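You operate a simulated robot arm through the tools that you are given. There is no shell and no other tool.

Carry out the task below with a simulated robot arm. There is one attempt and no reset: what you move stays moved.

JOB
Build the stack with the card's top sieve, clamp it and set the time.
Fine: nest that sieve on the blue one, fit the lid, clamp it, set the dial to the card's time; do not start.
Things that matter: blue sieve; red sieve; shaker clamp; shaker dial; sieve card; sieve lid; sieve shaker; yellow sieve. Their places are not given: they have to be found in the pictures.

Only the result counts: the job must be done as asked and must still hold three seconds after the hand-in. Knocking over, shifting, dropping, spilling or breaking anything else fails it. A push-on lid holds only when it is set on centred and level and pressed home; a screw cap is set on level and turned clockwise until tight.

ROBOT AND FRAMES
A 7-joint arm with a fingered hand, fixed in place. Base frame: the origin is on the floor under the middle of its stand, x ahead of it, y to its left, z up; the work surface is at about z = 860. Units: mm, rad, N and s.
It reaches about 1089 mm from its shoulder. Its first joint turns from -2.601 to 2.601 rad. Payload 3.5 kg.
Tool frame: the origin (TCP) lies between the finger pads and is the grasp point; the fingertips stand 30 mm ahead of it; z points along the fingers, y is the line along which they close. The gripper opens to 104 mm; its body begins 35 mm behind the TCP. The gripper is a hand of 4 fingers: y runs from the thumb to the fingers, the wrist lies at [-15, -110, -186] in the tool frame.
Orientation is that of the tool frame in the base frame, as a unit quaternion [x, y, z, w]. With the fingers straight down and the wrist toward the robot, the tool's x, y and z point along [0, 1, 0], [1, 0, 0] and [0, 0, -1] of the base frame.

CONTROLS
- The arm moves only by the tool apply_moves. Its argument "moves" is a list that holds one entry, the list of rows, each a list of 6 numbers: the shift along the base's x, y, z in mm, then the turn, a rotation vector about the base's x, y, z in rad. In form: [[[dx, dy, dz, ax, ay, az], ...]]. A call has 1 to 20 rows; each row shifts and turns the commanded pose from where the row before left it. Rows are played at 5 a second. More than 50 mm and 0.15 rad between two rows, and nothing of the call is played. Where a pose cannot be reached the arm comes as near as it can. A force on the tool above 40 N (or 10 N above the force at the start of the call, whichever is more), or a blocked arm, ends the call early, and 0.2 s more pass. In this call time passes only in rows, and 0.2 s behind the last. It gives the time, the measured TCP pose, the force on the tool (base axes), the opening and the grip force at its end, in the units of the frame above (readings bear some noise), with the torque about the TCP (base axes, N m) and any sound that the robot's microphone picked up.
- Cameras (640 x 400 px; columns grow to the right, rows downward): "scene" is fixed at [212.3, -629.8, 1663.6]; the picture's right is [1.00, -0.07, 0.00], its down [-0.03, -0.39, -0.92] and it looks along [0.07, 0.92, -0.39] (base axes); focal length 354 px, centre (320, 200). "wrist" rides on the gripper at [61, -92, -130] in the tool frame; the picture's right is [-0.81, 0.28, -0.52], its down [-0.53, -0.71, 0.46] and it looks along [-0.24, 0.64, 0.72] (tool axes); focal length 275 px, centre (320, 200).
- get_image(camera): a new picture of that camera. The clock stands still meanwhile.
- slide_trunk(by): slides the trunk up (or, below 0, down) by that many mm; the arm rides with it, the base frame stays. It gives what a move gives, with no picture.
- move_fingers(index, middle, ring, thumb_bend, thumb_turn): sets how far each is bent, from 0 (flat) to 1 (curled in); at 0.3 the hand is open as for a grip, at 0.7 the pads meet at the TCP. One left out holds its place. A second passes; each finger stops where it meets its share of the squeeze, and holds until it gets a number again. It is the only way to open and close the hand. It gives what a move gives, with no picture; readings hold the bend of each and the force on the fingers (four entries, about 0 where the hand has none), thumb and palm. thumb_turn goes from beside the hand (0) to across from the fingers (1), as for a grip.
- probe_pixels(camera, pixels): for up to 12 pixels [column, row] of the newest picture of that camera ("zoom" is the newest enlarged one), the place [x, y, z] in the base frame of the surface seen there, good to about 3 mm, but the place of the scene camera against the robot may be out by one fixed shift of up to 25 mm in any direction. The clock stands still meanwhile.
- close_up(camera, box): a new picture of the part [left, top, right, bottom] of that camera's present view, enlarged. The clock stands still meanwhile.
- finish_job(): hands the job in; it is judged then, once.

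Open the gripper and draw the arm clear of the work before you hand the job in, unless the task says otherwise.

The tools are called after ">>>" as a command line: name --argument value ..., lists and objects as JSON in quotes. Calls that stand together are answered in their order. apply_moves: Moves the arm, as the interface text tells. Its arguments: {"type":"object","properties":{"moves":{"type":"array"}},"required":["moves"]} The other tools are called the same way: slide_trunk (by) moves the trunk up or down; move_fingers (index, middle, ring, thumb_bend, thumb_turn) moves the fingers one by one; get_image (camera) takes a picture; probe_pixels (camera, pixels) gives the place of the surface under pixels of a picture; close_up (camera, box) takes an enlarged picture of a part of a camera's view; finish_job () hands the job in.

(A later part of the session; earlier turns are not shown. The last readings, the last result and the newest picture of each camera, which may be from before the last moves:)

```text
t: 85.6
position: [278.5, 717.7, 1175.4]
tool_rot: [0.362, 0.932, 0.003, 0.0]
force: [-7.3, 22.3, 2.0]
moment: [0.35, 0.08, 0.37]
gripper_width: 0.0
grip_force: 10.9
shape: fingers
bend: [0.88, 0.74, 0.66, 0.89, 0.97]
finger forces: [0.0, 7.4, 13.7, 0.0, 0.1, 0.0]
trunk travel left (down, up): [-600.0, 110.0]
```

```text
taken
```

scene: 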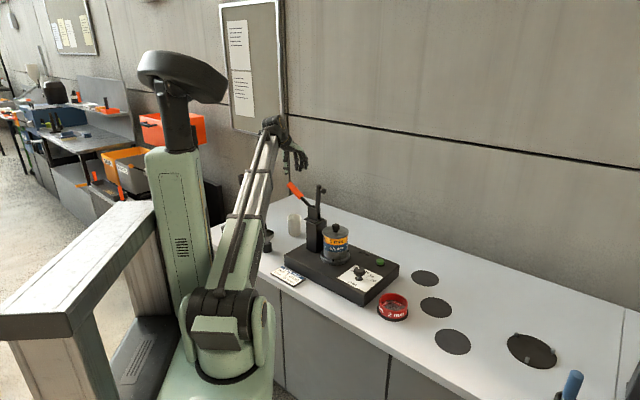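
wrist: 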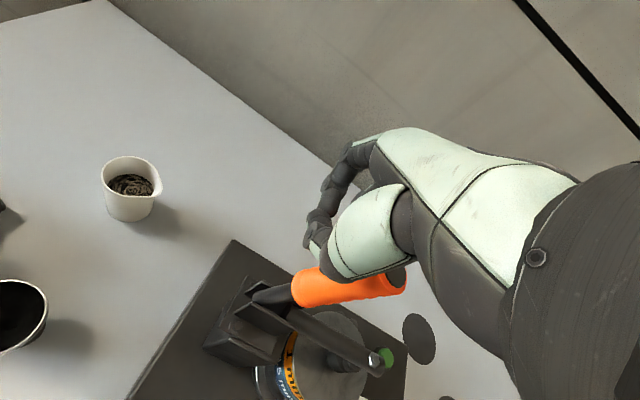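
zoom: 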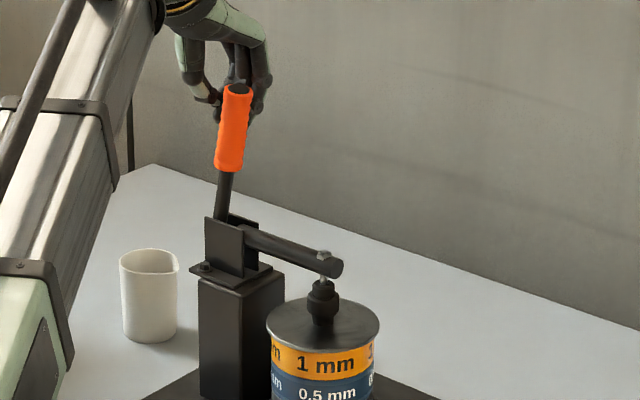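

The lever did not move further and pushed back with 20 N, so it is at its stop with the clamp closed. I ease off 4 mm and open the fingers.

>>> apply_moves --moves '[[[-2, 1.9, 0, 0, 0, 0], [-1.5, 1.4, 0, 0, 0, 0], [0, 0, 0, 0, 0, 0]]]'

>>> move_fingers --index 0.3 --middle 0.3 --ring 0.3 --thumb_bend 0.3

>>> close_up --camera "scene" --box '[300, 155, 370, 250]'

>>> get_image --camera "wrist"

```text
t: 86.4
position: [276.3, 719.7, 1175.1]
tool_rot: [0.363, 0.932, 0.001, 0.001]
force: [-1.2, 15.0, 1.1]
moment: [0.28, -0.05, 0.4]
gripper_width: 0.0
grip_force: 6.5
shape: fingers
bend: [0.88, 0.74, 0.66, 0.89, 0.97]
finger forces: [0.1, 0.9, 12.7, 0.0, 0.0, 0.1]
trunk travel left (down, up): [-600.0, 110.0]
```

```text
t: 87.4
position: [275.8, 718.0, 1176.4]
tool_rot: [0.364, 0.932, 0.003, 0.001]
force: [0.3, -0.6, -0.4]
moment: [0.02, 0.01, -0.02]
gripper_width: 102.7
grip_force: 0.1
shape: fingers
bend: [0.3, 0.3, 0.3, 0.3, 0.97]
finger forces: [0.0, 0.0, 0.1, 0.1, 0.1, 0.0]
trunk travel left (down, up): [-600.0, 110.0]
```

```text
4.21 times, centred on (335, 202) of scene
```

zoom: 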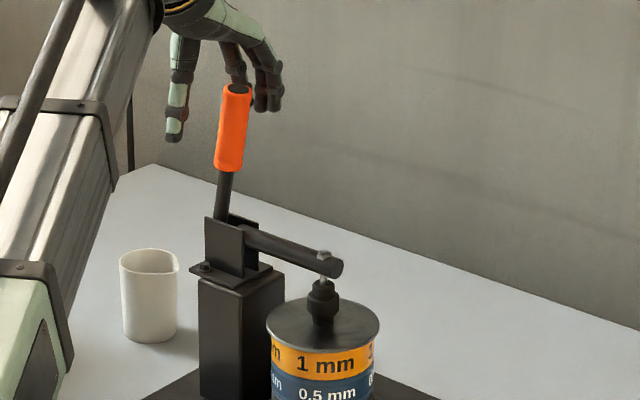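

```text
taken
```

wrist: 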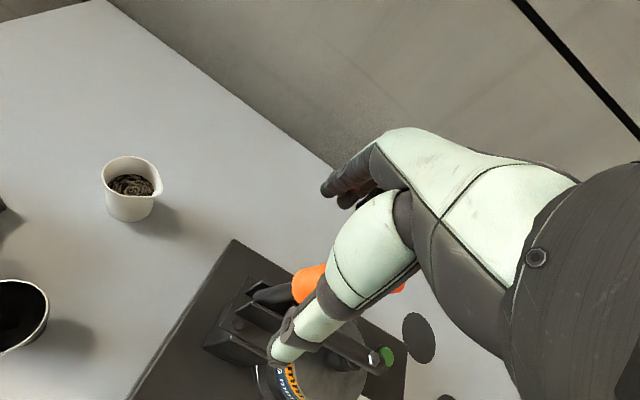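

The handle holds by itself with the pad down on the knob. I raise the hand straight up clear of the handle.

>>> apply_moves --moves '[[[-2, 2, 10, 0, 0, 0], [-2, 2, 20, 0, 0, 0], [0, 0, 25, 0, 0, 0], [0, 0, 25, 0, 0, 0], [0, 0, 25, 0, 0, 0]]]'

>>> close_up --camera "scene" --box '[300, 145, 380, 255]'

>>> close_up --camera "scene" --box '[315, 205, 360, 255]'

```text
t: 88.6
position: [271.7, 721.5, 1283.1]
tool_rot: [0.363, 0.932, 0.002, 0.001]
force: [-0.1, 0.7, -0.3]
moment: [0.0, 0.01, 0.02]
gripper_width: 102.7
grip_force: 0.1
shape: fingers
bend: [0.3, 0.3, 0.3, 0.3, 0.97]
finger forces: [0.1, 0.1, 0.0, 0.1, 0.0, 0.0]
trunk travel left (down, up): [-600.0, 110.0]
```

```text
3.64 times, centred on (340, 200) of scene
```

zoom: 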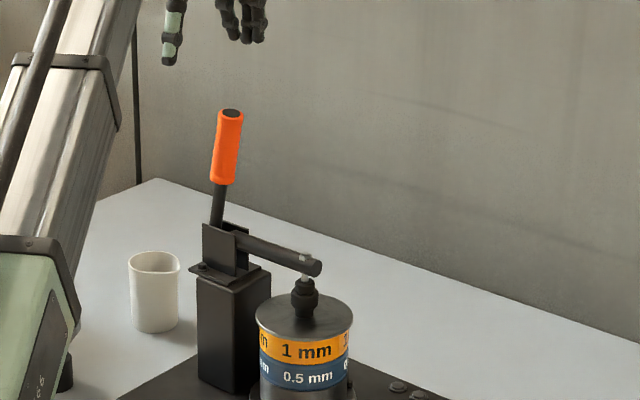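

```text
8.00 times, centred on (338, 230) of scene
```

zoom: 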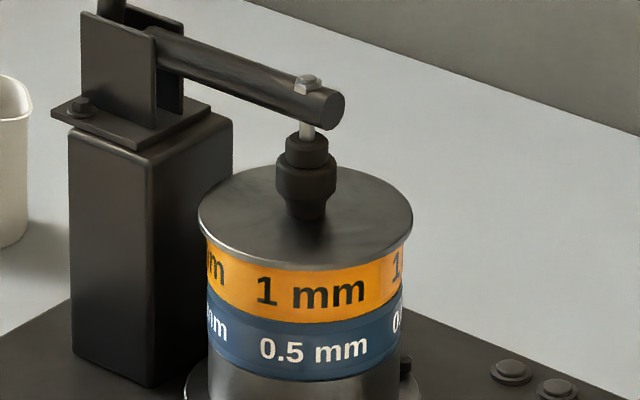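

The clamp is closed and every layer stays centred (lid 197–413, yellow 205–403, blue 207–402). Next is the dial; I move to a viewpoint from which it is well visible to the wrist camera.

>>> apply_moves --moves '[[[4, -42, 0, 0, 0, 0], [4, -42, 0, 0, 0, 0], [8, -42, 0, 0, 0, 0], [10, -42, -5, 0, 0, 0], [12, -40, -10, 0, 0, 0], [12, -38, -15, 0, 0, 0], [12, -38, -15, 0, 0, 0], [12, -38, -15, 0, 0, 0], [12, -38, -15, 0, 0, 0], [12, -38, -15, 0, 0, 0], [8, -38, -4, 0, 0, 0], [0, 0, 0, 0, 0, 0]]]'

>>> get_image --camera "wrist"

>>> get_image --camera "scene"

```text
t: 91.2
position: [378.4, 285.9, 1186.9]
tool_rot: [0.363, 0.932, 0.002, 0.0]
force: [0.2, 0.9, -0.4]
moment: [0.04, 0.02, -0.02]
gripper_width: 102.8
grip_force: 0.1
shape: fingers
bend: [0.3, 0.3, 0.3, 0.3, 0.97]
finger forces: [0.1, 0.1, 0.1, 0.1, 0.1, 0.0]
trunk travel left (down, up): [-600.0, 110.0]
```

```text
taken
```

wrist: 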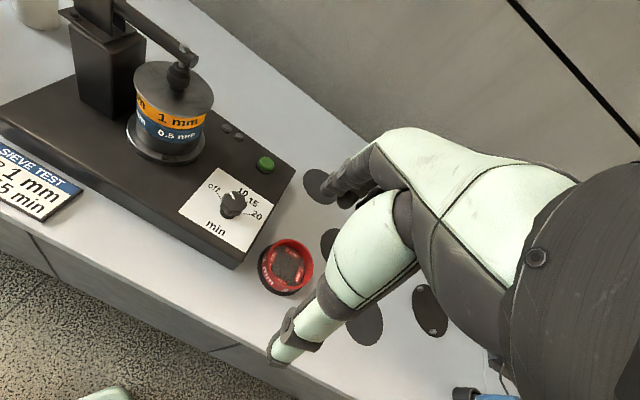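

```text
taken
```

scene: 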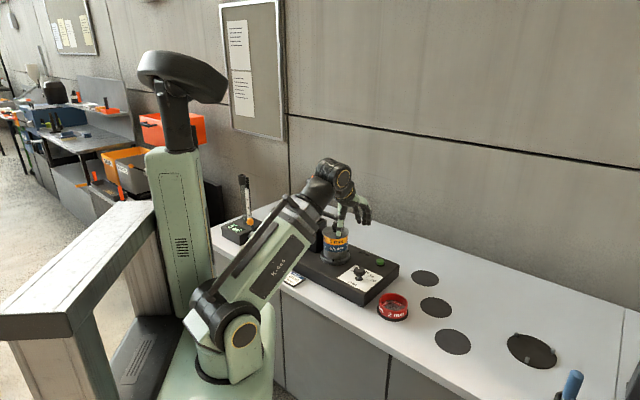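

The dial is at (233,205) in the wrist view. I enlarge it to find the pointer, knob and tick marks.

>>> close_up --camera "wrist" --box '[180, 165, 290, 255]'

```text
4.44 times, centred on (235, 210) of wrist
```

zoom: 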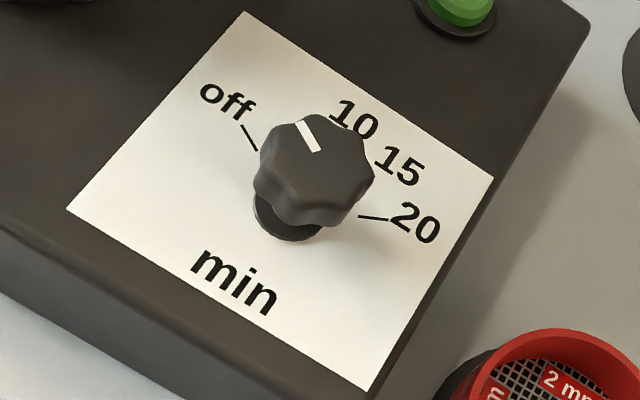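

I probe the pointer ends, knob top, shaft base and the visible tick marks here.

>>> probe_pixels --camera "zoom" --pixels '[[301, 123], [308, 137], [316, 150], [315, 155], [290, 130], [345, 140], [270, 165], [365, 180], [330, 195], [300, 190], [318, 118], [350, 165]]'

>>> probe_pixels --camera "zoom" --pixels '[[243, 126], [250, 138], [256, 149], [360, 216], [373, 219], [386, 220], [260, 222], [287, 238], [318, 235], [246, 13], [68, 210], [492, 178]]'

```text
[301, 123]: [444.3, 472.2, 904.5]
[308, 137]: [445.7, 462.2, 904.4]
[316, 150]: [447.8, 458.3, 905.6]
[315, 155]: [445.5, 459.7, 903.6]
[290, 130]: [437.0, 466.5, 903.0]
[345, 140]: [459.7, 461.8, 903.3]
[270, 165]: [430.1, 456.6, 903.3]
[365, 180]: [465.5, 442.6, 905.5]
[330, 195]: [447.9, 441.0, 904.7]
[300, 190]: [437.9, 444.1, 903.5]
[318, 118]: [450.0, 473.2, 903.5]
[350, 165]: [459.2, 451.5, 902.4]
```

```text
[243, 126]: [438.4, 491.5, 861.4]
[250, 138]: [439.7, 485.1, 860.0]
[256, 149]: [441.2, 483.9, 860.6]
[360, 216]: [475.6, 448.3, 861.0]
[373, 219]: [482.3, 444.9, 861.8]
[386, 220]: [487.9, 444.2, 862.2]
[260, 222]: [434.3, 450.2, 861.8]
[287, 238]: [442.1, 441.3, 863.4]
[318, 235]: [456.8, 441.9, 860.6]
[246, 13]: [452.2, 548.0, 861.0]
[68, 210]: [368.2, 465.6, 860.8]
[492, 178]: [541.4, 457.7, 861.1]
```

The "off" tick lies at about 110° and the "20" tick at about −18° around a centre near (451,457); the 10 and 15 ticks are hidden behind the knob. I move to where the camera looks straight down on the dial.

>>> apply_moves --moves '[[[23.3, 25.5, -22, 0, 0, 0], [23.3, 25.5, -22, 0, 0, 0], [23.3, 25.5, -22, 0, 0, 0], [23.3, 25.5, -22, 0, 0, 0], [23.3, 25.5, -22, 0, 0, 0], [23.3, 25.5, -22, 0, 0, 0], [23.3, 25.5, -22, 0, 0, 0], [23.3, 25.5, -22, 0, 0, 0], [0, 0, 0, 0, 0, 0]]]'

>>> get_image --camera "wrist"

>>> close_up --camera "wrist" --box '[50, 300, 200, 400]'

```text
t: 93.2
position: [563.5, 491.2, 1011.2]
tool_rot: [0.364, 0.932, 0.003, 0.0]
force: [-0.5, 0.3, 0.3]
moment: [-0.01, -0.03, -0.01]
gripper_width: 102.8
grip_force: 0.1
shape: fingers
bend: [0.3, 0.3, 0.3, 0.3, 0.97]
finger forces: [0.0, 0.0, 0.0, 0.0, 0.0, 0.0]
trunk travel left (down, up): [-600.0, 110.0]
```

```text
taken
```

wrist: 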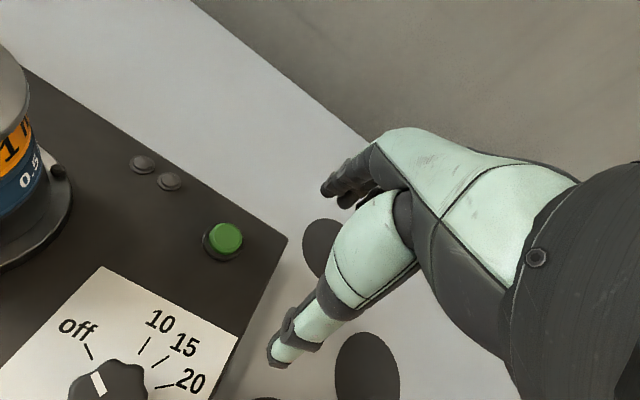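

```text
4.00 times, centred on (125, 350) of wrist
```

zoom: 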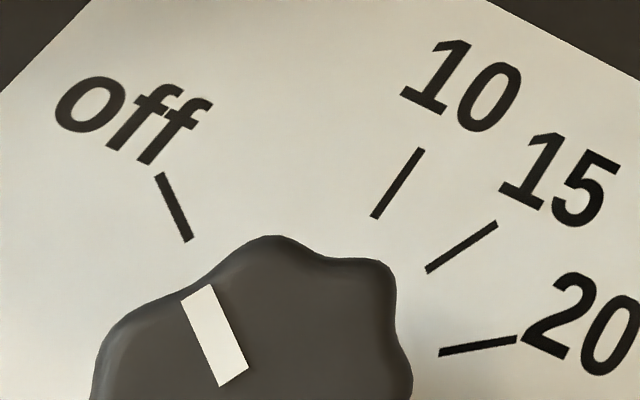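

Now all four ticks and the pointer are visible. I probe the ends of each tick and the pointer.

>>> probe_pixels --camera "zoom" --pixels '[[160, 177], [188, 238], [421, 151], [374, 215], [495, 224], [428, 269], [517, 338], [441, 352], [196, 290], [234, 379], [215, 335], [205, 312]]'

>>> probe_pixels --camera "zoom" --pixels '[[160, 177], [188, 238], [421, 151], [374, 215], [495, 224], [428, 269], [517, 338], [441, 352], [196, 290], [234, 379], [270, 240], [380, 265]]'

```text
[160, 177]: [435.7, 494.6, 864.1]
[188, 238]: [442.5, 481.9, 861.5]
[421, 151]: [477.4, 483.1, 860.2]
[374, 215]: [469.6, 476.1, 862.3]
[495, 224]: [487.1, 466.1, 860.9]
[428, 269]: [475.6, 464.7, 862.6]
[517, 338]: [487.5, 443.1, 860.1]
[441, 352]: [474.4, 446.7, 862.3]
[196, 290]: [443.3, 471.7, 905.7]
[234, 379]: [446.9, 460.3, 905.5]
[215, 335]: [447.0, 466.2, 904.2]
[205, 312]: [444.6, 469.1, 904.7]
```

```text
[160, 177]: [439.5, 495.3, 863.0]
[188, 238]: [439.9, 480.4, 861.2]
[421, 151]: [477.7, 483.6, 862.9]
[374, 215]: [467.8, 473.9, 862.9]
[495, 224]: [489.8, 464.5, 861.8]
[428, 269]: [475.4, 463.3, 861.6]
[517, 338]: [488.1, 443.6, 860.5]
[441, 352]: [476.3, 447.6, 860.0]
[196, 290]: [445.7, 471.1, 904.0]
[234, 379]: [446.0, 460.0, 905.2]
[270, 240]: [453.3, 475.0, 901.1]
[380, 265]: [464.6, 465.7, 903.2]
```

The ticks lie at about 105° (off), 45° (10), 15° (15) and −15° (20), and the pointer at 104°, so the dial must be turned 90° clockwise. I move above the dial and pre-turn the hand counter-clockwise to leave room for that turn.

>>> apply_moves --moves '[[[-20.3, -6, 0, 0, 0, 0.125], [-20.3, -6, 0, 0, 0, 0.125], [-20.3, -6, 0, 0, 0, 0.125], [-20.3, -6, 0, 0, 0, 0.125], [-20.3, -6, 0, 0, 0, 0.125], [-20.5, -6.2, 0, 0, 0, 0.125], [0, 0, 0, 0, 0, 0]]]'

>>> get_image --camera "wrist"

>>> get_image --camera "scene"

```text
t: 94.8
position: [441.5, 455.1, 1012.3]
tool_rot: [-0.004, 1.0, 0.002, 0.0]
force: [-0.4, 0.2, 0.2]
moment: [0.0, 0.0, -0.01]
gripper_width: 103.0
grip_force: 0.2
shape: fingers
bend: [0.3, 0.3, 0.3, 0.3, 0.97]
finger forces: [0.0, 0.1, 0.1, 0.0, 0.0, 0.1]
trunk travel left (down, up): [-600.0, 110.0]
```

```text
taken
```

wrist: 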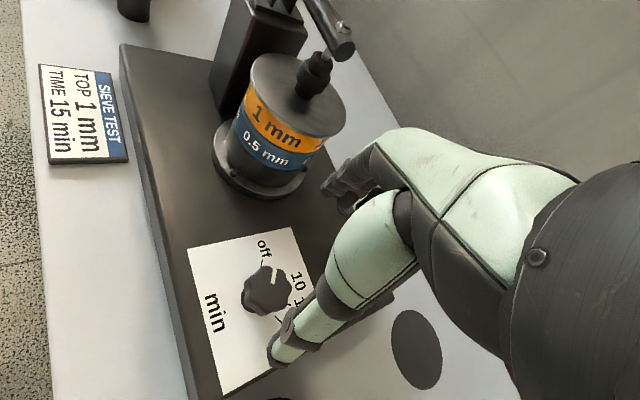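

```text
taken
```

scene: 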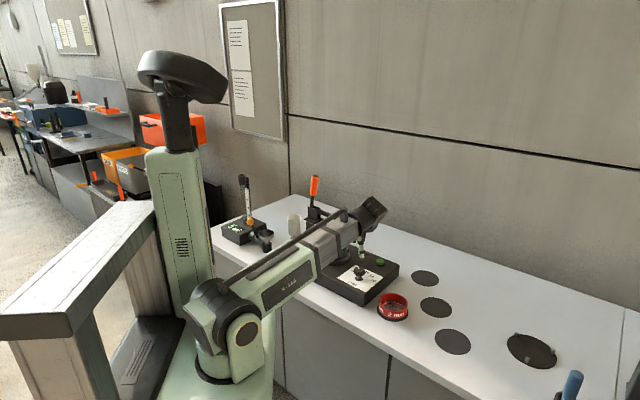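

The hand faces +y now (θ≈90°), and the dial is at (265,290). I enlarge it to refine the knob centre.

>>> close_up --camera "wrist" --box '[215, 240, 325, 340]'

>>> close_up --camera "scene" --box '[330, 210, 400, 300]'

```text
4.00 times, centred on (270, 290) of wrist
```

zoom: 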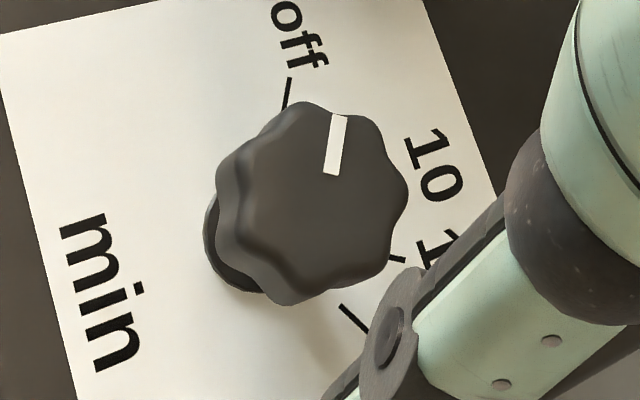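

```text
4.44 times, centred on (365, 255) of scene
```

zoom: 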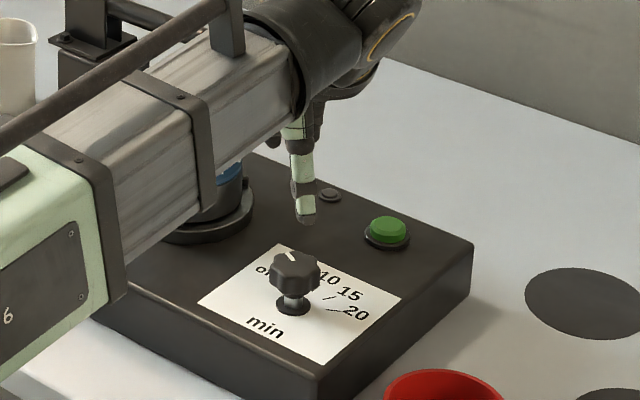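

I probe around the knob's outline at its top and the pointer ends to get the axis position.

>>> probe_pixels --camera "zoom" --pixels '[[305, 108], [378, 128], [402, 190], [382, 265], [320, 285], [255, 245], [245, 180], [270, 135], [340, 120], [334, 172], [328, 200], [320, 195]]'

>>> probe_pixels --camera "zoom" --pixels '[[300, 112], [350, 122], [395, 165], [398, 215], [350, 280], [290, 275], [245, 215], [250, 160], [325, 230], [300, 200], [360, 200], [325, 160]]'

```text
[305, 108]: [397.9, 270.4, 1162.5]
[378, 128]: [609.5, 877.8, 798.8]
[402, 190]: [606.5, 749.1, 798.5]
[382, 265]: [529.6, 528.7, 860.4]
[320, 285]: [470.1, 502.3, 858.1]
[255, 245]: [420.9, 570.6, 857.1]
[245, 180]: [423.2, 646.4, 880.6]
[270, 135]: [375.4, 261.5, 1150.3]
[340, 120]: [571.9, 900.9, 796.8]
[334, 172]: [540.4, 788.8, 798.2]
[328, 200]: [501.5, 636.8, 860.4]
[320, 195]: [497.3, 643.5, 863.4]
```

```text
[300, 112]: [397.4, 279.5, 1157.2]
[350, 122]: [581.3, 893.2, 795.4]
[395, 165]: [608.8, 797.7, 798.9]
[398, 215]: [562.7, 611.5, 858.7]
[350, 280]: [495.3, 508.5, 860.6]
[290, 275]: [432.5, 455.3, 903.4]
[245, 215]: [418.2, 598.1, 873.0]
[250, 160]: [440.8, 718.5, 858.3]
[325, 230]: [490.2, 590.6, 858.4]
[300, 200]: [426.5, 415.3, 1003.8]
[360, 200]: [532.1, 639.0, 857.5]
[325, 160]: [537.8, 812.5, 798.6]
```

Those pixels were read from the scene enlargement instead. I retake the wrist enlargement and probe again.

>>> close_up --camera "wrist" --box '[215, 240, 325, 340]'

>>> probe_pixels --camera "zoom" --pixels '[[305, 108], [378, 128], [402, 190], [382, 265], [320, 285], [255, 245], [245, 180], [270, 135], [340, 120], [334, 172], [328, 200], [320, 195]]'

>>> probe_pixels --camera "zoom" --pixels '[[300, 112], [350, 122], [395, 165], [398, 215], [350, 278], [290, 275], [245, 215], [250, 160], [286, 95], [398, 258], [345, 308], [363, 328]]'

```text
4.00 times, centred on (270, 290) of wrist
```

zoom: 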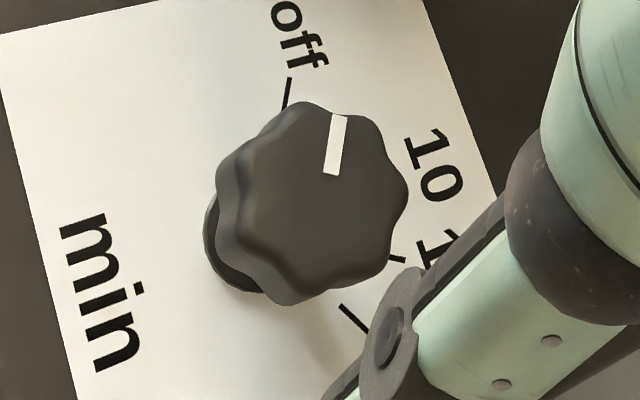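

```text
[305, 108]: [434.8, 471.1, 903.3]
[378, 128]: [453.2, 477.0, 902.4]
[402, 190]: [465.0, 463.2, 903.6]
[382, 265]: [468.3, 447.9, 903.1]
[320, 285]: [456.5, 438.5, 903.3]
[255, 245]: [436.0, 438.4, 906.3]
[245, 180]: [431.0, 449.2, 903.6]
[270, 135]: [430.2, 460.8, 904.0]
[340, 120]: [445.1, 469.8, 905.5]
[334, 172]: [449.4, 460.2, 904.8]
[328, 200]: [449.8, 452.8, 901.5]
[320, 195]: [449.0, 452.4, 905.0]
```

```text
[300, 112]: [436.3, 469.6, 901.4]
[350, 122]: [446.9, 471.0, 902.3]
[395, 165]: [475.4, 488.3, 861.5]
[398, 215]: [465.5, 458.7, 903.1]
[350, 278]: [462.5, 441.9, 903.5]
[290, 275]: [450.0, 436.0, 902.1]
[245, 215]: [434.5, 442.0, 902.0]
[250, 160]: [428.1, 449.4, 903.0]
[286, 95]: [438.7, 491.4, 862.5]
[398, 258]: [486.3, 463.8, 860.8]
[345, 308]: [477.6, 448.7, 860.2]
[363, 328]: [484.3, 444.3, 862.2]
```

The knob axis is at about (448.5, 456) with radius ≈20 and top z≈904. I set the fingers to a narrower opening and lower them around the knob.

>>> move_fingers --index 0.42 --middle 0.42 --ring 0.35 --thumb_bend 0.42

>>> apply_moves --moves '[[[0.5, 0.5, -25, 0, 0, 0], [0.5, 0.5, -25, 0, 0, 0], [0, 0, -25, 0, 0, 0], [0, 0, -16, 0, 0, 0], [0, 0, -10, 0, 0, 0], [0, 0, 0, 0, 0, 0]]]'

>>> get_image --camera "wrist"

>>> close_up --camera "scene" --box '[330, 215, 400, 305]'

```text
t: 95.8
position: [441.4, 453.9, 1009.6]
tool_rot: [-0.003, 1.0, 0.003, 0.0]
force: [0.2, -0.6, 0.0]
moment: [-0.02, -0.01, -0.02]
gripper_width: 73.5
grip_force: 0.1
shape: fingers
bend: [0.42, 0.42, 0.35, 0.42, 0.97]
finger forces: [0.0, 0.0, 0.0, 0.0, 0.0, 0.0]
trunk travel left (down, up): [-600.0, 110.0]
```

```text
t: 97.2
position: [441.9, 453.7, 909.9]
tool_rot: [-0.003, 1.0, 0.003, 0.0]
force: [0.5, 0.2, 0.0]
moment: [0.0, -0.06, -0.01]
gripper_width: 73.1
grip_force: 0.0
shape: fingers
bend: [0.42, 0.42, 0.35, 0.42, 0.97]
finger forces: [0.1, 0.0, 0.1, 0.0, 0.1, 0.0]
trunk travel left (down, up): [-600.0, 110.0]
```

```text
taken
```

wrist: 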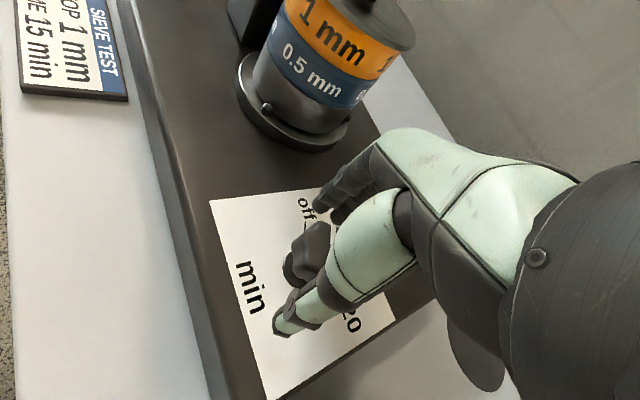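

```text
4.44 times, centred on (365, 260) of scene
```

zoom: 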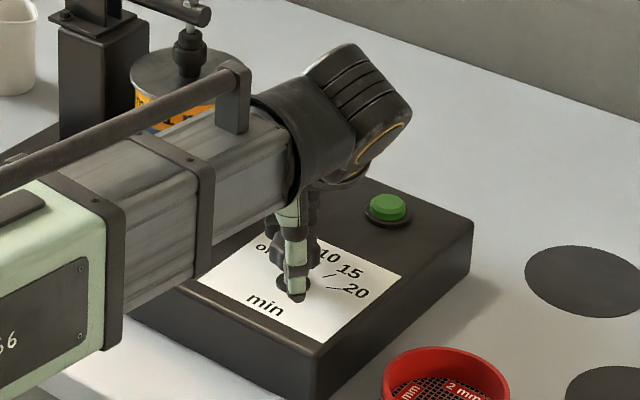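

The fingers are around the knob with no contact. I close index, middle and thumb on it.

>>> move_fingers --index 0.62 --middle 0.62 --ring 0.4 --thumb_bend 0.62

>>> get_image --camera "wrist"

```text
t: 98.2
position: [442.0, 454.3, 909.8]
tool_rot: [-0.003, 1.0, 0.002, 0.0]
force: [0.3, 4.7, 0.6]
moment: [0.17, -0.01, 0.01]
gripper_width: 33.9
grip_force: 5.9
shape: fingers
bend: [0.57, 0.58, 0.4, 0.58, 0.97]
finger forces: [3.4, 4.4, 0.1, 0.0, 3.8, 0.0]
trunk travel left (down, up): [-600.0, 110.0]
```

```text
taken
```

wrist: 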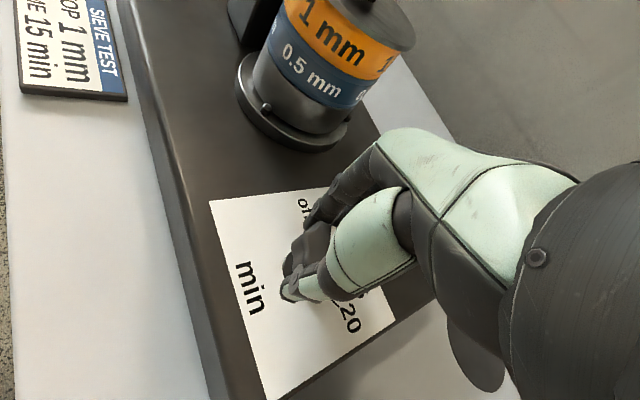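

Index, middle and thumb touch the knob with 3–4 N each. I firm up the grip slightly and start turning clockwise about the knob axis by 30°.

>>> move_fingers --index 0.68 --middle 0.68 --thumb_bend 0.72

>>> apply_moves --moves '[[[-0.2, 0.88, 0, 0, 0, -0.1309], [-0.09, 0.9, 0, 0, 0, -0.1309], [0.03, 0.9, 0, 0, 0, -0.1309], [0.14, 0.89, 0, 0, 0, -0.1309], [0, 0, 0, 0, 0, 0]]]'

>>> get_image --camera "wrist"

>>> close_up --camera "scene" --box '[330, 240, 400, 300]'

```text
t: 99.2
position: [442.6, 454.8, 909.8]
tool_rot: [-0.003, 1.0, 0.002, 0.0]
force: [1.4, 4.5, 1.6]
moment: [0.19, -0.06, 0.06]
gripper_width: 31.7
grip_force: 12.6
shape: fingers
bend: [0.58, 0.59, 0.4, 0.61, 0.97]
finger forces: [6.2, 8.1, 0.0, 0.0, 10.5, 0.0]
trunk travel left (down, up): [-600.0, 110.0]
```

```text
t: 100.4
position: [443.6, 459.0, 910.9]
tool_rot: [0.257, 0.966, 0.002, 0.0]
force: [3.3, -1.4, -1.8]
moment: [-0.02, -0.14, 0.02]
gripper_width: 31.2
grip_force: 12.6
shape: fingers
bend: [0.59, 0.59, 0.4, 0.61, 0.97]
finger forces: [5.2, 7.7, 0.1, 0.1, 12.4, 0.1]
trunk travel left (down, up): [-600.0, 110.0]
```

```text
taken
```

wrist: 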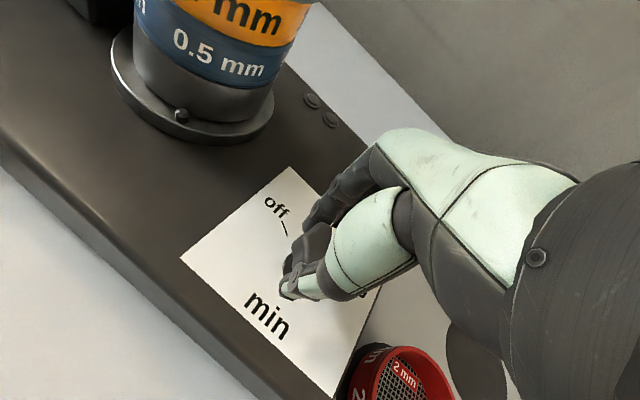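

```text
6.67 times, centred on (365, 270) of scene
```

zoom: 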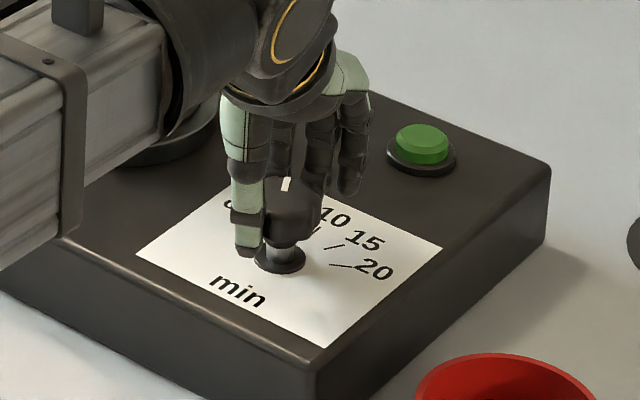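

The pointer has turned with the hand (mark now at scene zoom (286,183)), with little resistance. I continue another 30°.

>>> apply_moves --moves '[[[0.27, 0.86, 0, 0, 0, -0.1309], [0.37, 0.82, 0, 0, 0, -0.1309], [0.48, 0.77, 0, 0, 0, -0.1309], [0.57, 0.7, 0, 0, 0, -0.1309], [0, 0, 0, 0, 0, 0]]]'

>>> get_image --camera "wrist"

>>> close_up --camera "scene" --box '[330, 240, 400, 300]'

```text
t: 101.6
position: [445.0, 460.8, 910.8]
tool_rot: [0.498, 0.867, 0.003, 0.001]
force: [2.6, -6.0, -0.4]
moment: [-0.18, -0.12, 0.05]
gripper_width: 30.8
grip_force: 11.9
shape: fingers
bend: [0.6, 0.59, 0.4, 0.6, 0.97]
finger forces: [4.7, 7.8, 0.0, 0.0, 11.3, 0.0]
trunk travel left (down, up): [-600.0, 110.0]
```

```text
taken
```

wrist: 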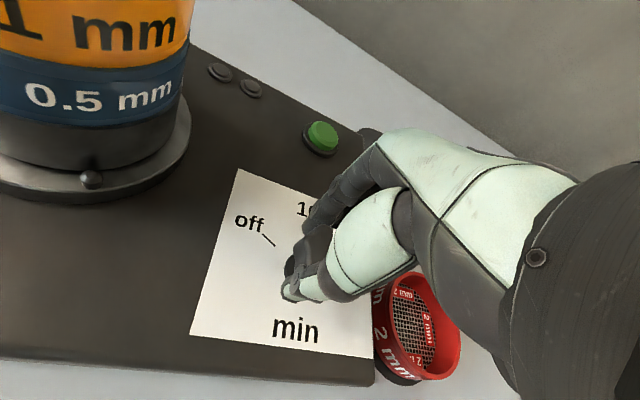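

```text
6.67 times, centred on (365, 270) of scene
```

zoom: 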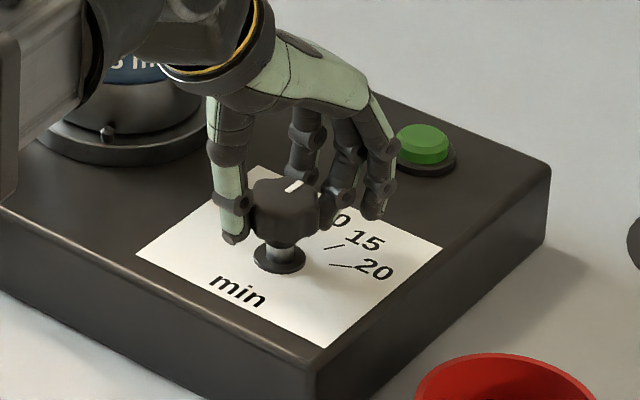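

The pointer is now about two thirds of the way. I make the last 30°.

>>> apply_moves --moves '[[[0.66, 0.61, 0, 0, 0, -0.1309], [0.73, 0.53, 0, 0, 0, -0.1309], [0.8, 0.42, 0, 0, 0, -0.1309], [0.84, 0.32, 0, 0, 0, -0.1309], [0, 0, 0, 0, 0, 0]]]'

>>> get_image --camera "wrist"

>>> close_up --camera "scene" --box '[340, 250, 390, 295]'

```text
t: 102.8
position: [449.0, 462.9, 910.7]
tool_rot: [0.705, 0.709, 0.002, 0.002]
force: [5.7, -0.7, 1.4]
moment: [-0.07, -0.19, 0.05]
gripper_width: 26.8
grip_force: 11.3
shape: fingers
bend: [0.6, 0.59, 0.4, 0.62, 0.97]
finger forces: [5.8, 8.8, 0.0, 0.0, 8.3, 0.0]
trunk travel left (down, up): [-600.0, 110.0]
```

```text
taken
```

wrist: 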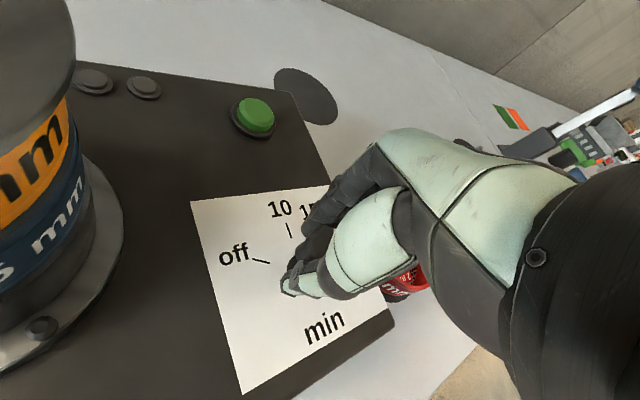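

```text
8.89 times, centred on (365, 272) of scene
```

zoom: 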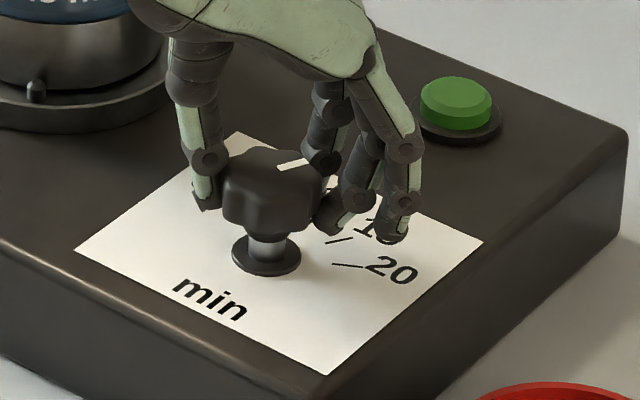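

The pointer now points to the right in the scene view, roughly toward 15. I enlarge the knob strongly to measure the pointer's angle.

>>> close_up --camera "scene" --box '[358, 262, 384, 282]'

>>> close_up --camera "wrist" --box '[220, 180, 400, 320]'

```text
16.00 times, centred on (371, 272) of scene
```

zoom: 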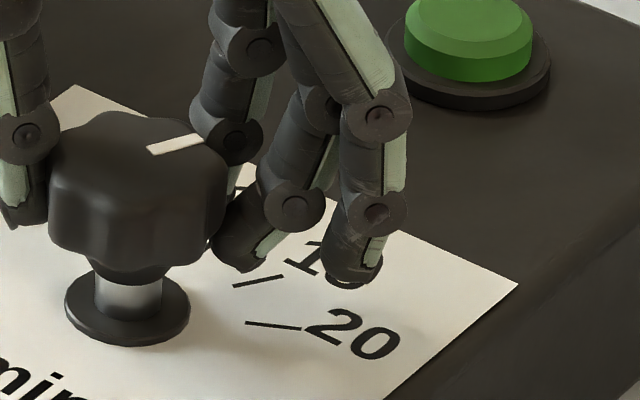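

```text
2.86 times, centred on (310, 250) of wrist
```

zoom: 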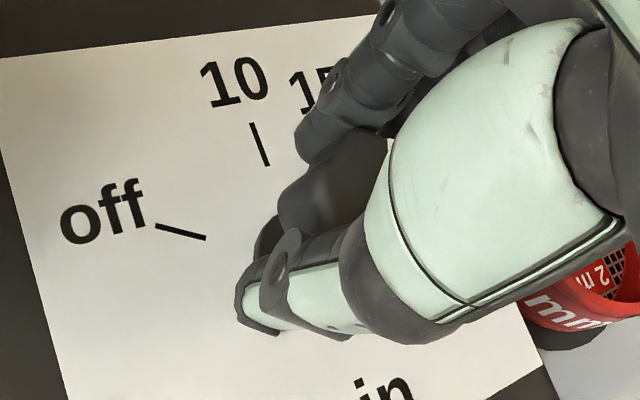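

The pointer's slope in this view (0.25) against the 15 tick (0.19) suggests it is at about 17–18°, within 3° of the 15 mark. I release the knob and rise to measure it from straight above.

>>> move_fingers --index 0.42 --middle 0.42 --ring 0.35 --thumb_bend 0.42

>>> apply_moves --moves '[[[0, 0, 15, 0, 0, 0], [0, 0, 25, 0, 0, 0], [0, 0, 30, 0, 0, 0], [0, 0, 30, 0, 0, 0], [0, 0, 0, 0, 0, 0]]]'

>>> get_image --camera "wrist"

>>> close_up --camera "scene" --box '[350, 255, 390, 290]'

```text
t: 103.8
position: [448.0, 463.4, 909.5]
tool_rot: [0.705, 0.709, 0.002, 0.002]
force: [0.2, 0.0, -0.4]
moment: [0.0, -0.02, 0.02]
gripper_width: 72.4
grip_force: 0.0
shape: fingers
bend: [0.42, 0.42, 0.35, 0.42, 0.97]
finger forces: [0.0, 0.0, 0.0, 0.0, 0.0, 0.0]
trunk travel left (down, up): [-600.0, 110.0]
```

```text
t: 105.0
position: [448.3, 462.0, 1009.6]
tool_rot: [0.705, 0.709, 0.002, 0.001]
force: [-0.6, 0.2, 0.3]
moment: [-0.02, -0.04, 0.03]
gripper_width: 72.5
grip_force: 0.0
shape: fingers
bend: [0.42, 0.42, 0.35, 0.42, 0.97]
finger forces: [0.0, 0.0, 0.0, 0.1, 0.0, 0.0]
trunk travel left (down, up): [-600.0, 110.0]
```

```text
taken
```

wrist: 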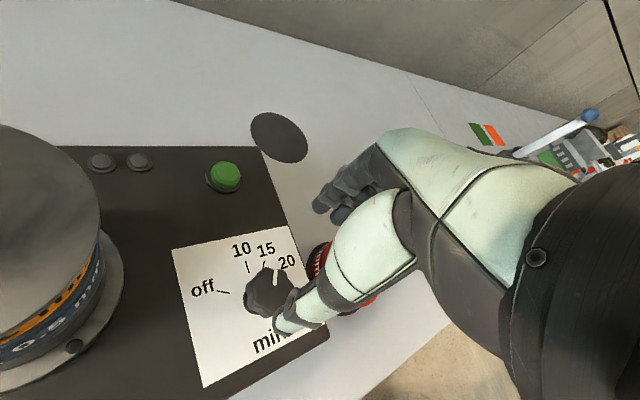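

```text
11.43 times, centred on (370, 272) of scene
```

zoom: 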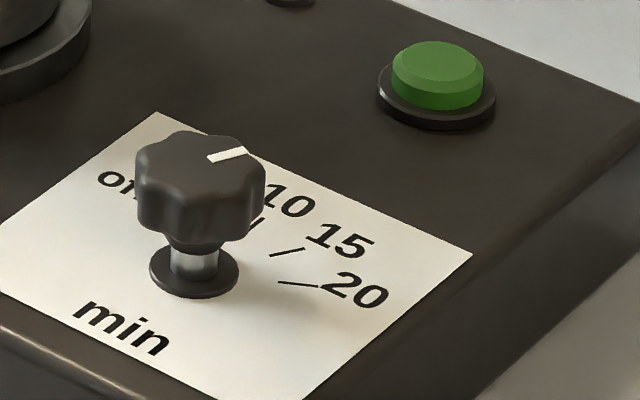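

I enlarge the dial in both cameras to measure pointer against the 15 tick.

>>> close_up --camera "scene" --box '[358, 260, 382, 282]'

>>> close_up --camera "wrist" --box '[215, 230, 325, 330]'

>>> probe_pixels --camera "zoom" --pixels '[[340, 150], [342, 200], [345, 175], [338, 220], [320, 215], [360, 120], [250, 140], [248, 165], [310, 140], [318, 120], [240, 260], [400, 230]]'

```text
16.00 times, centred on (370, 271) of scene
```

zoom: 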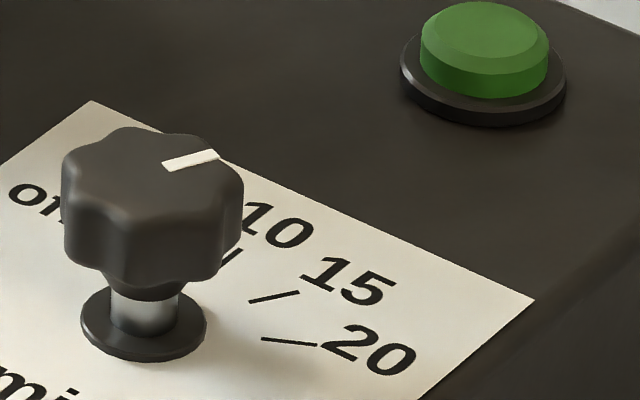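

```text
4.00 times, centred on (270, 280) of wrist
```

zoom: 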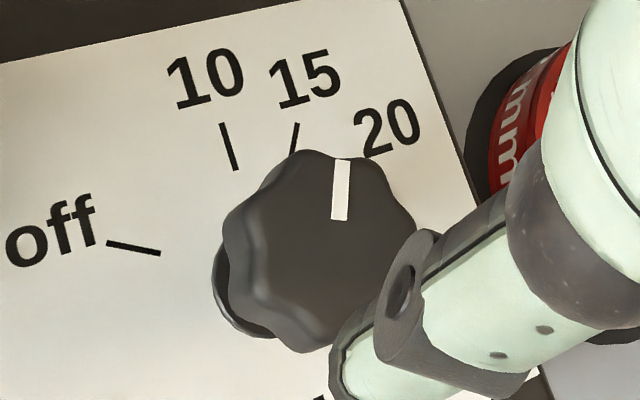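

```text
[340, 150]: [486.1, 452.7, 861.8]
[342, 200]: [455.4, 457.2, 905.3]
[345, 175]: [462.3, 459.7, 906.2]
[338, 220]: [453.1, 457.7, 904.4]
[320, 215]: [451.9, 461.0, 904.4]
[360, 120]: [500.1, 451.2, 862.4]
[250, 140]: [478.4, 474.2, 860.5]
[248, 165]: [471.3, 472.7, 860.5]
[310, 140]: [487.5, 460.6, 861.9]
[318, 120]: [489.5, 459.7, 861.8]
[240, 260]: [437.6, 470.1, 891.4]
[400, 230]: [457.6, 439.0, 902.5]
```

The pointer measures about 19–20° in both cameras, about 5° short of the 15 tick (15°). I go back down, regrip and turn about 5° more clockwise.

>>> apply_moves --moves '[[[0, 0, -30, 0, 0, 0], [0, 0, -30, 0, 0, 0], [0, 0, -25, 0, 0, 0], [0, 0, -15, 0, 0, 0], [0, 0, 0, 0, 0, 0]]]'

>>> move_fingers --index 0.66 --middle 0.66 --ring 0.38 --thumb_bend 0.68

>>> close_up --camera "scene" --box '[358, 260, 382, 282]'

```text
t: 106.2
position: [449.0, 462.9, 910.0]
tool_rot: [0.704, 0.71, 0.002, 0.001]
force: [0.6, -0.1, 0.1]
moment: [0.02, -0.02, 0.0]
gripper_width: 72.4
grip_force: 0.0
shape: fingers
bend: [0.42, 0.42, 0.35, 0.42, 0.97]
finger forces: [0.0, 0.1, 0.0, 0.0, 0.0, 0.0]
trunk travel left (down, up): [-600.0, 110.0]
```

```text
t: 107.2
position: [448.1, 464.3, 910.3]
tool_rot: [0.705, 0.709, 0.003, 0.002]
force: [6.6, 0.0, 1.7]
moment: [-0.04, -0.21, 0.02]
gripper_width: 27.7
grip_force: 8.2
shape: fingers
bend: [0.6, 0.58, 0.38, 0.61, 0.97]
finger forces: [4.0, 7.9, 0.0, 0.0, 5.5, 0.0]
trunk travel left (down, up): [-600.0, 110.0]
```

```text
16.00 times, centred on (370, 271) of scene
```

zoom: 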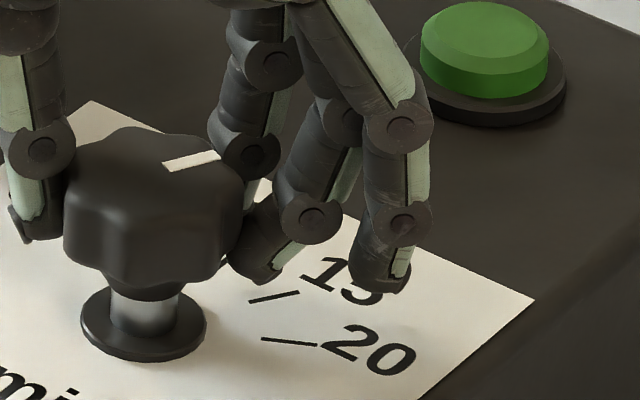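

Gripped without disturbing the pointer. I turn 5.5° clockwise about the knob axis and check.

>>> apply_moves --moves '[[[0.3, -0.04, 0, 0, 0, -0.048], [0.3, -0.06, 0, 0, 0, -0.048], [0, 0, 0, 0, 0, 0]]]'

>>> close_up --camera "scene" --box '[358, 260, 382, 282]'

>>> close_up --camera "scene" --box '[364, 262, 374, 269]'

```text
t: 108.0
position: [447.7, 462.0, 910.2]
tool_rot: [0.738, 0.674, 0.001, 0.002]
force: [7.7, 0.4, 3.0]
moment: [-0.07, -0.3, 0.07]
gripper_width: 27.4
grip_force: 10.3
shape: fingers
bend: [0.6, 0.58, 0.38, 0.61, 0.97]
finger forces: [4.5, 8.9, 0.0, 0.0, 5.5, 0.1]
trunk travel left (down, up): [-600.0, 110.0]
```

```text
16.00 times, centred on (370, 271) of scene
```

zoom: 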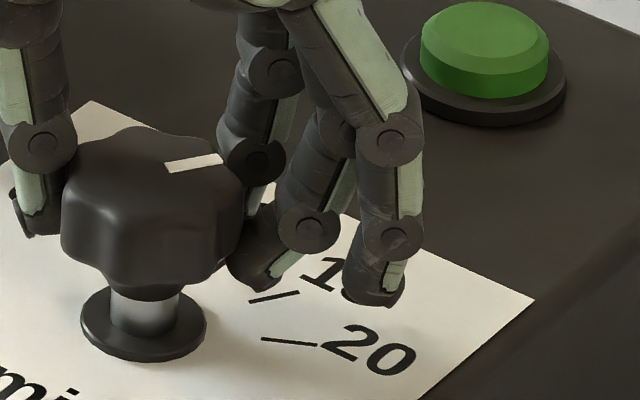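

```text
16.00 times, centred on (369, 266) of scene
```

zoom: 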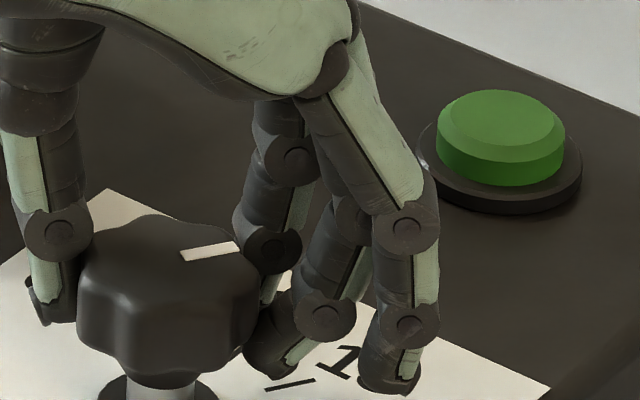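

The pointer's slope is now about 0.20, matching the 15 tick's direction. I release and rise to verify from above.

>>> move_fingers --index 0.42 --middle 0.42 --ring 0.35 --thumb_bend 0.42

>>> apply_moves --moves '[[[0, 0, 15, 0, 0, 0], [0, 0, 25, 0, 0, 0], [0, 0, 30, 0, 0, 0], [0, 0, 30, 0, 0, 0], [0, 0, 0, 0, 0, 0]]]'

>>> close_up --camera "scene" --box '[358, 260, 382, 282]'

>>> close_up --camera "wrist" --box '[215, 230, 325, 330]'

```text
t: 109.0
position: [448.4, 463.0, 909.7]
tool_rot: [0.738, 0.675, 0.001, 0.003]
force: [0.3, 0.2, -0.3]
moment: [0.03, 0.02, 0.02]
gripper_width: 72.2
grip_force: 0.1
shape: fingers
bend: [0.42, 0.42, 0.35, 0.42, 0.97]
finger forces: [0.0, 0.0, 0.0, 0.0, 0.0, 0.0]
trunk travel left (down, up): [-600.0, 110.0]
```

```text
t: 110.2
position: [448.1, 463.4, 1010.8]
tool_rot: [0.738, 0.675, 0.002, 0.002]
force: [0.5, -0.3, -0.7]
moment: [0.0, 0.0, 0.01]
gripper_width: 72.5
grip_force: 0.1
shape: fingers
bend: [0.42, 0.42, 0.35, 0.42, 0.97]
finger forces: [0.0, 0.1, 0.0, 0.1, 0.0, 0.1]
trunk travel left (down, up): [-600.0, 110.0]
```

```text
16.00 times, centred on (370, 271) of scene
```

zoom: 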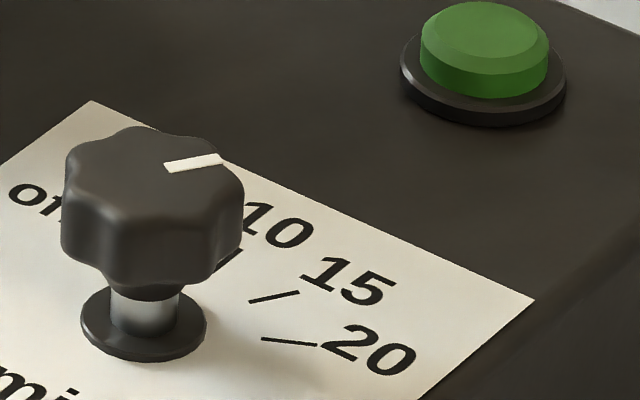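

```text
4.00 times, centred on (270, 280) of wrist
```

zoom: 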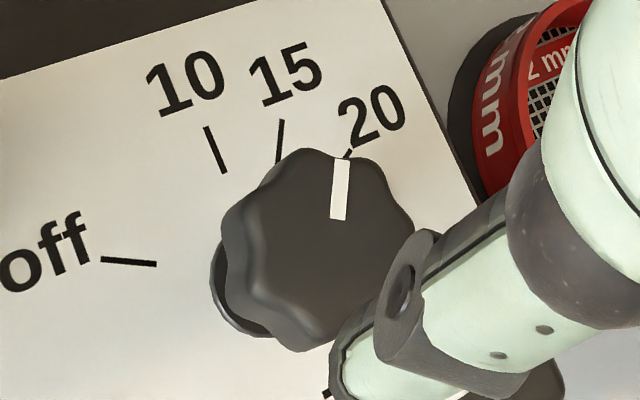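

The pointer now measures 14.7° against the 15 tick at 15°, and in the scene its slope (0.19) equals the 15 tick's (0.18). The dial is set; I draw the arm up and back, clear of the work, with the hand open.

>>> apply_moves --moves '[[[0, 0, 35, 0, 0, 0.05], [0, -5, 40, 0, 0, 0.1], [-10, -15, 40, 0, 0, 0.1], [-15, -25, 40, 0, 0, 0.1], [-15, -30, 35, 0, 0, 0.1], [-15, -30, 30, 0, 0, 0.1], [-15, -30, 30, 0, 0, 0.1], [-15, -30, 30, 0, 0, 0.1], [0, 0, 0, 0, 0, 0]]]'

>>> move_fingers --index 0.3 --middle 0.3 --ring 0.3 --thumb_bend 0.3

>>> get_image --camera "scene"

>>> get_image --camera "wrist"

>>> close_up --camera "scene" --box '[260, 165, 420, 325]'

```text
t: 112.2
position: [364.3, 299.3, 1288.1]
tool_rot: [0.438, 0.899, 0.001, 0.001]
force: [0.6, -0.1, 0.2]
moment: [-0.01, -0.01, 0.0]
gripper_width: 72.8
grip_force: 0.0
shape: fingers
bend: [0.42, 0.42, 0.35, 0.42, 0.97]
finger forces: [0.0, 0.0, 0.0, 0.0, 0.1, 0.1]
trunk travel left (down, up): [-600.0, 110.0]
```

```text
t: 113.2
position: [365.2, 299.9, 1287.8]
tool_rot: [0.44, 0.898, 0.002, 0.001]
force: [-0.3, -0.5, -0.9]
moment: [-0.02, 0.0, 0.03]
gripper_width: 102.8
grip_force: 0.1
shape: fingers
bend: [0.3, 0.3, 0.3, 0.3, 0.97]
finger forces: [0.0, 0.0, 0.1, 0.0, 0.0, 0.0]
trunk travel left (down, up): [-600.0, 110.0]
```

```text
taken
```

scene: 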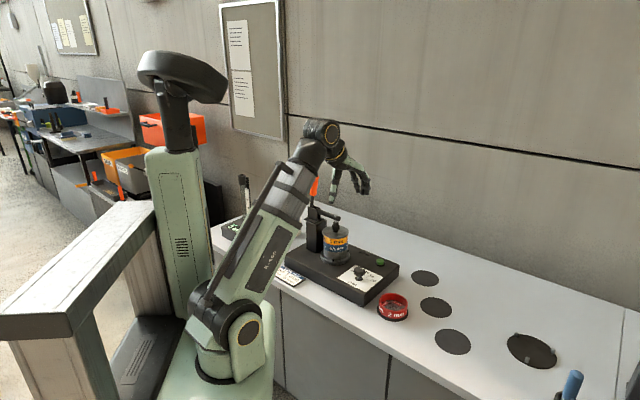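

```text
taken
```

wrist: 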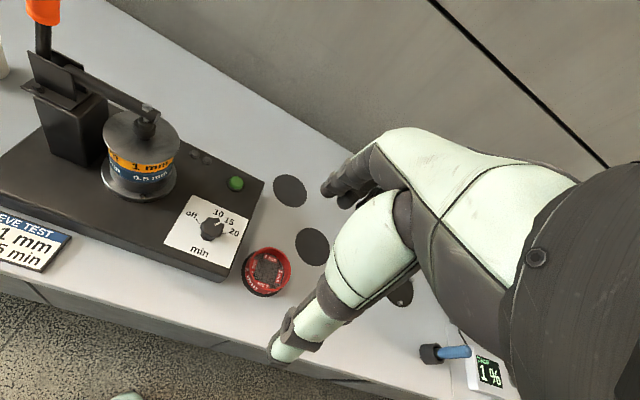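

```text
2.50 times, centred on (340, 245) of scene
```

zoom: 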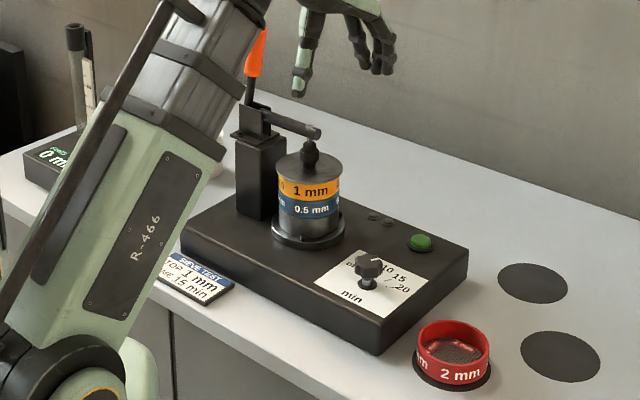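

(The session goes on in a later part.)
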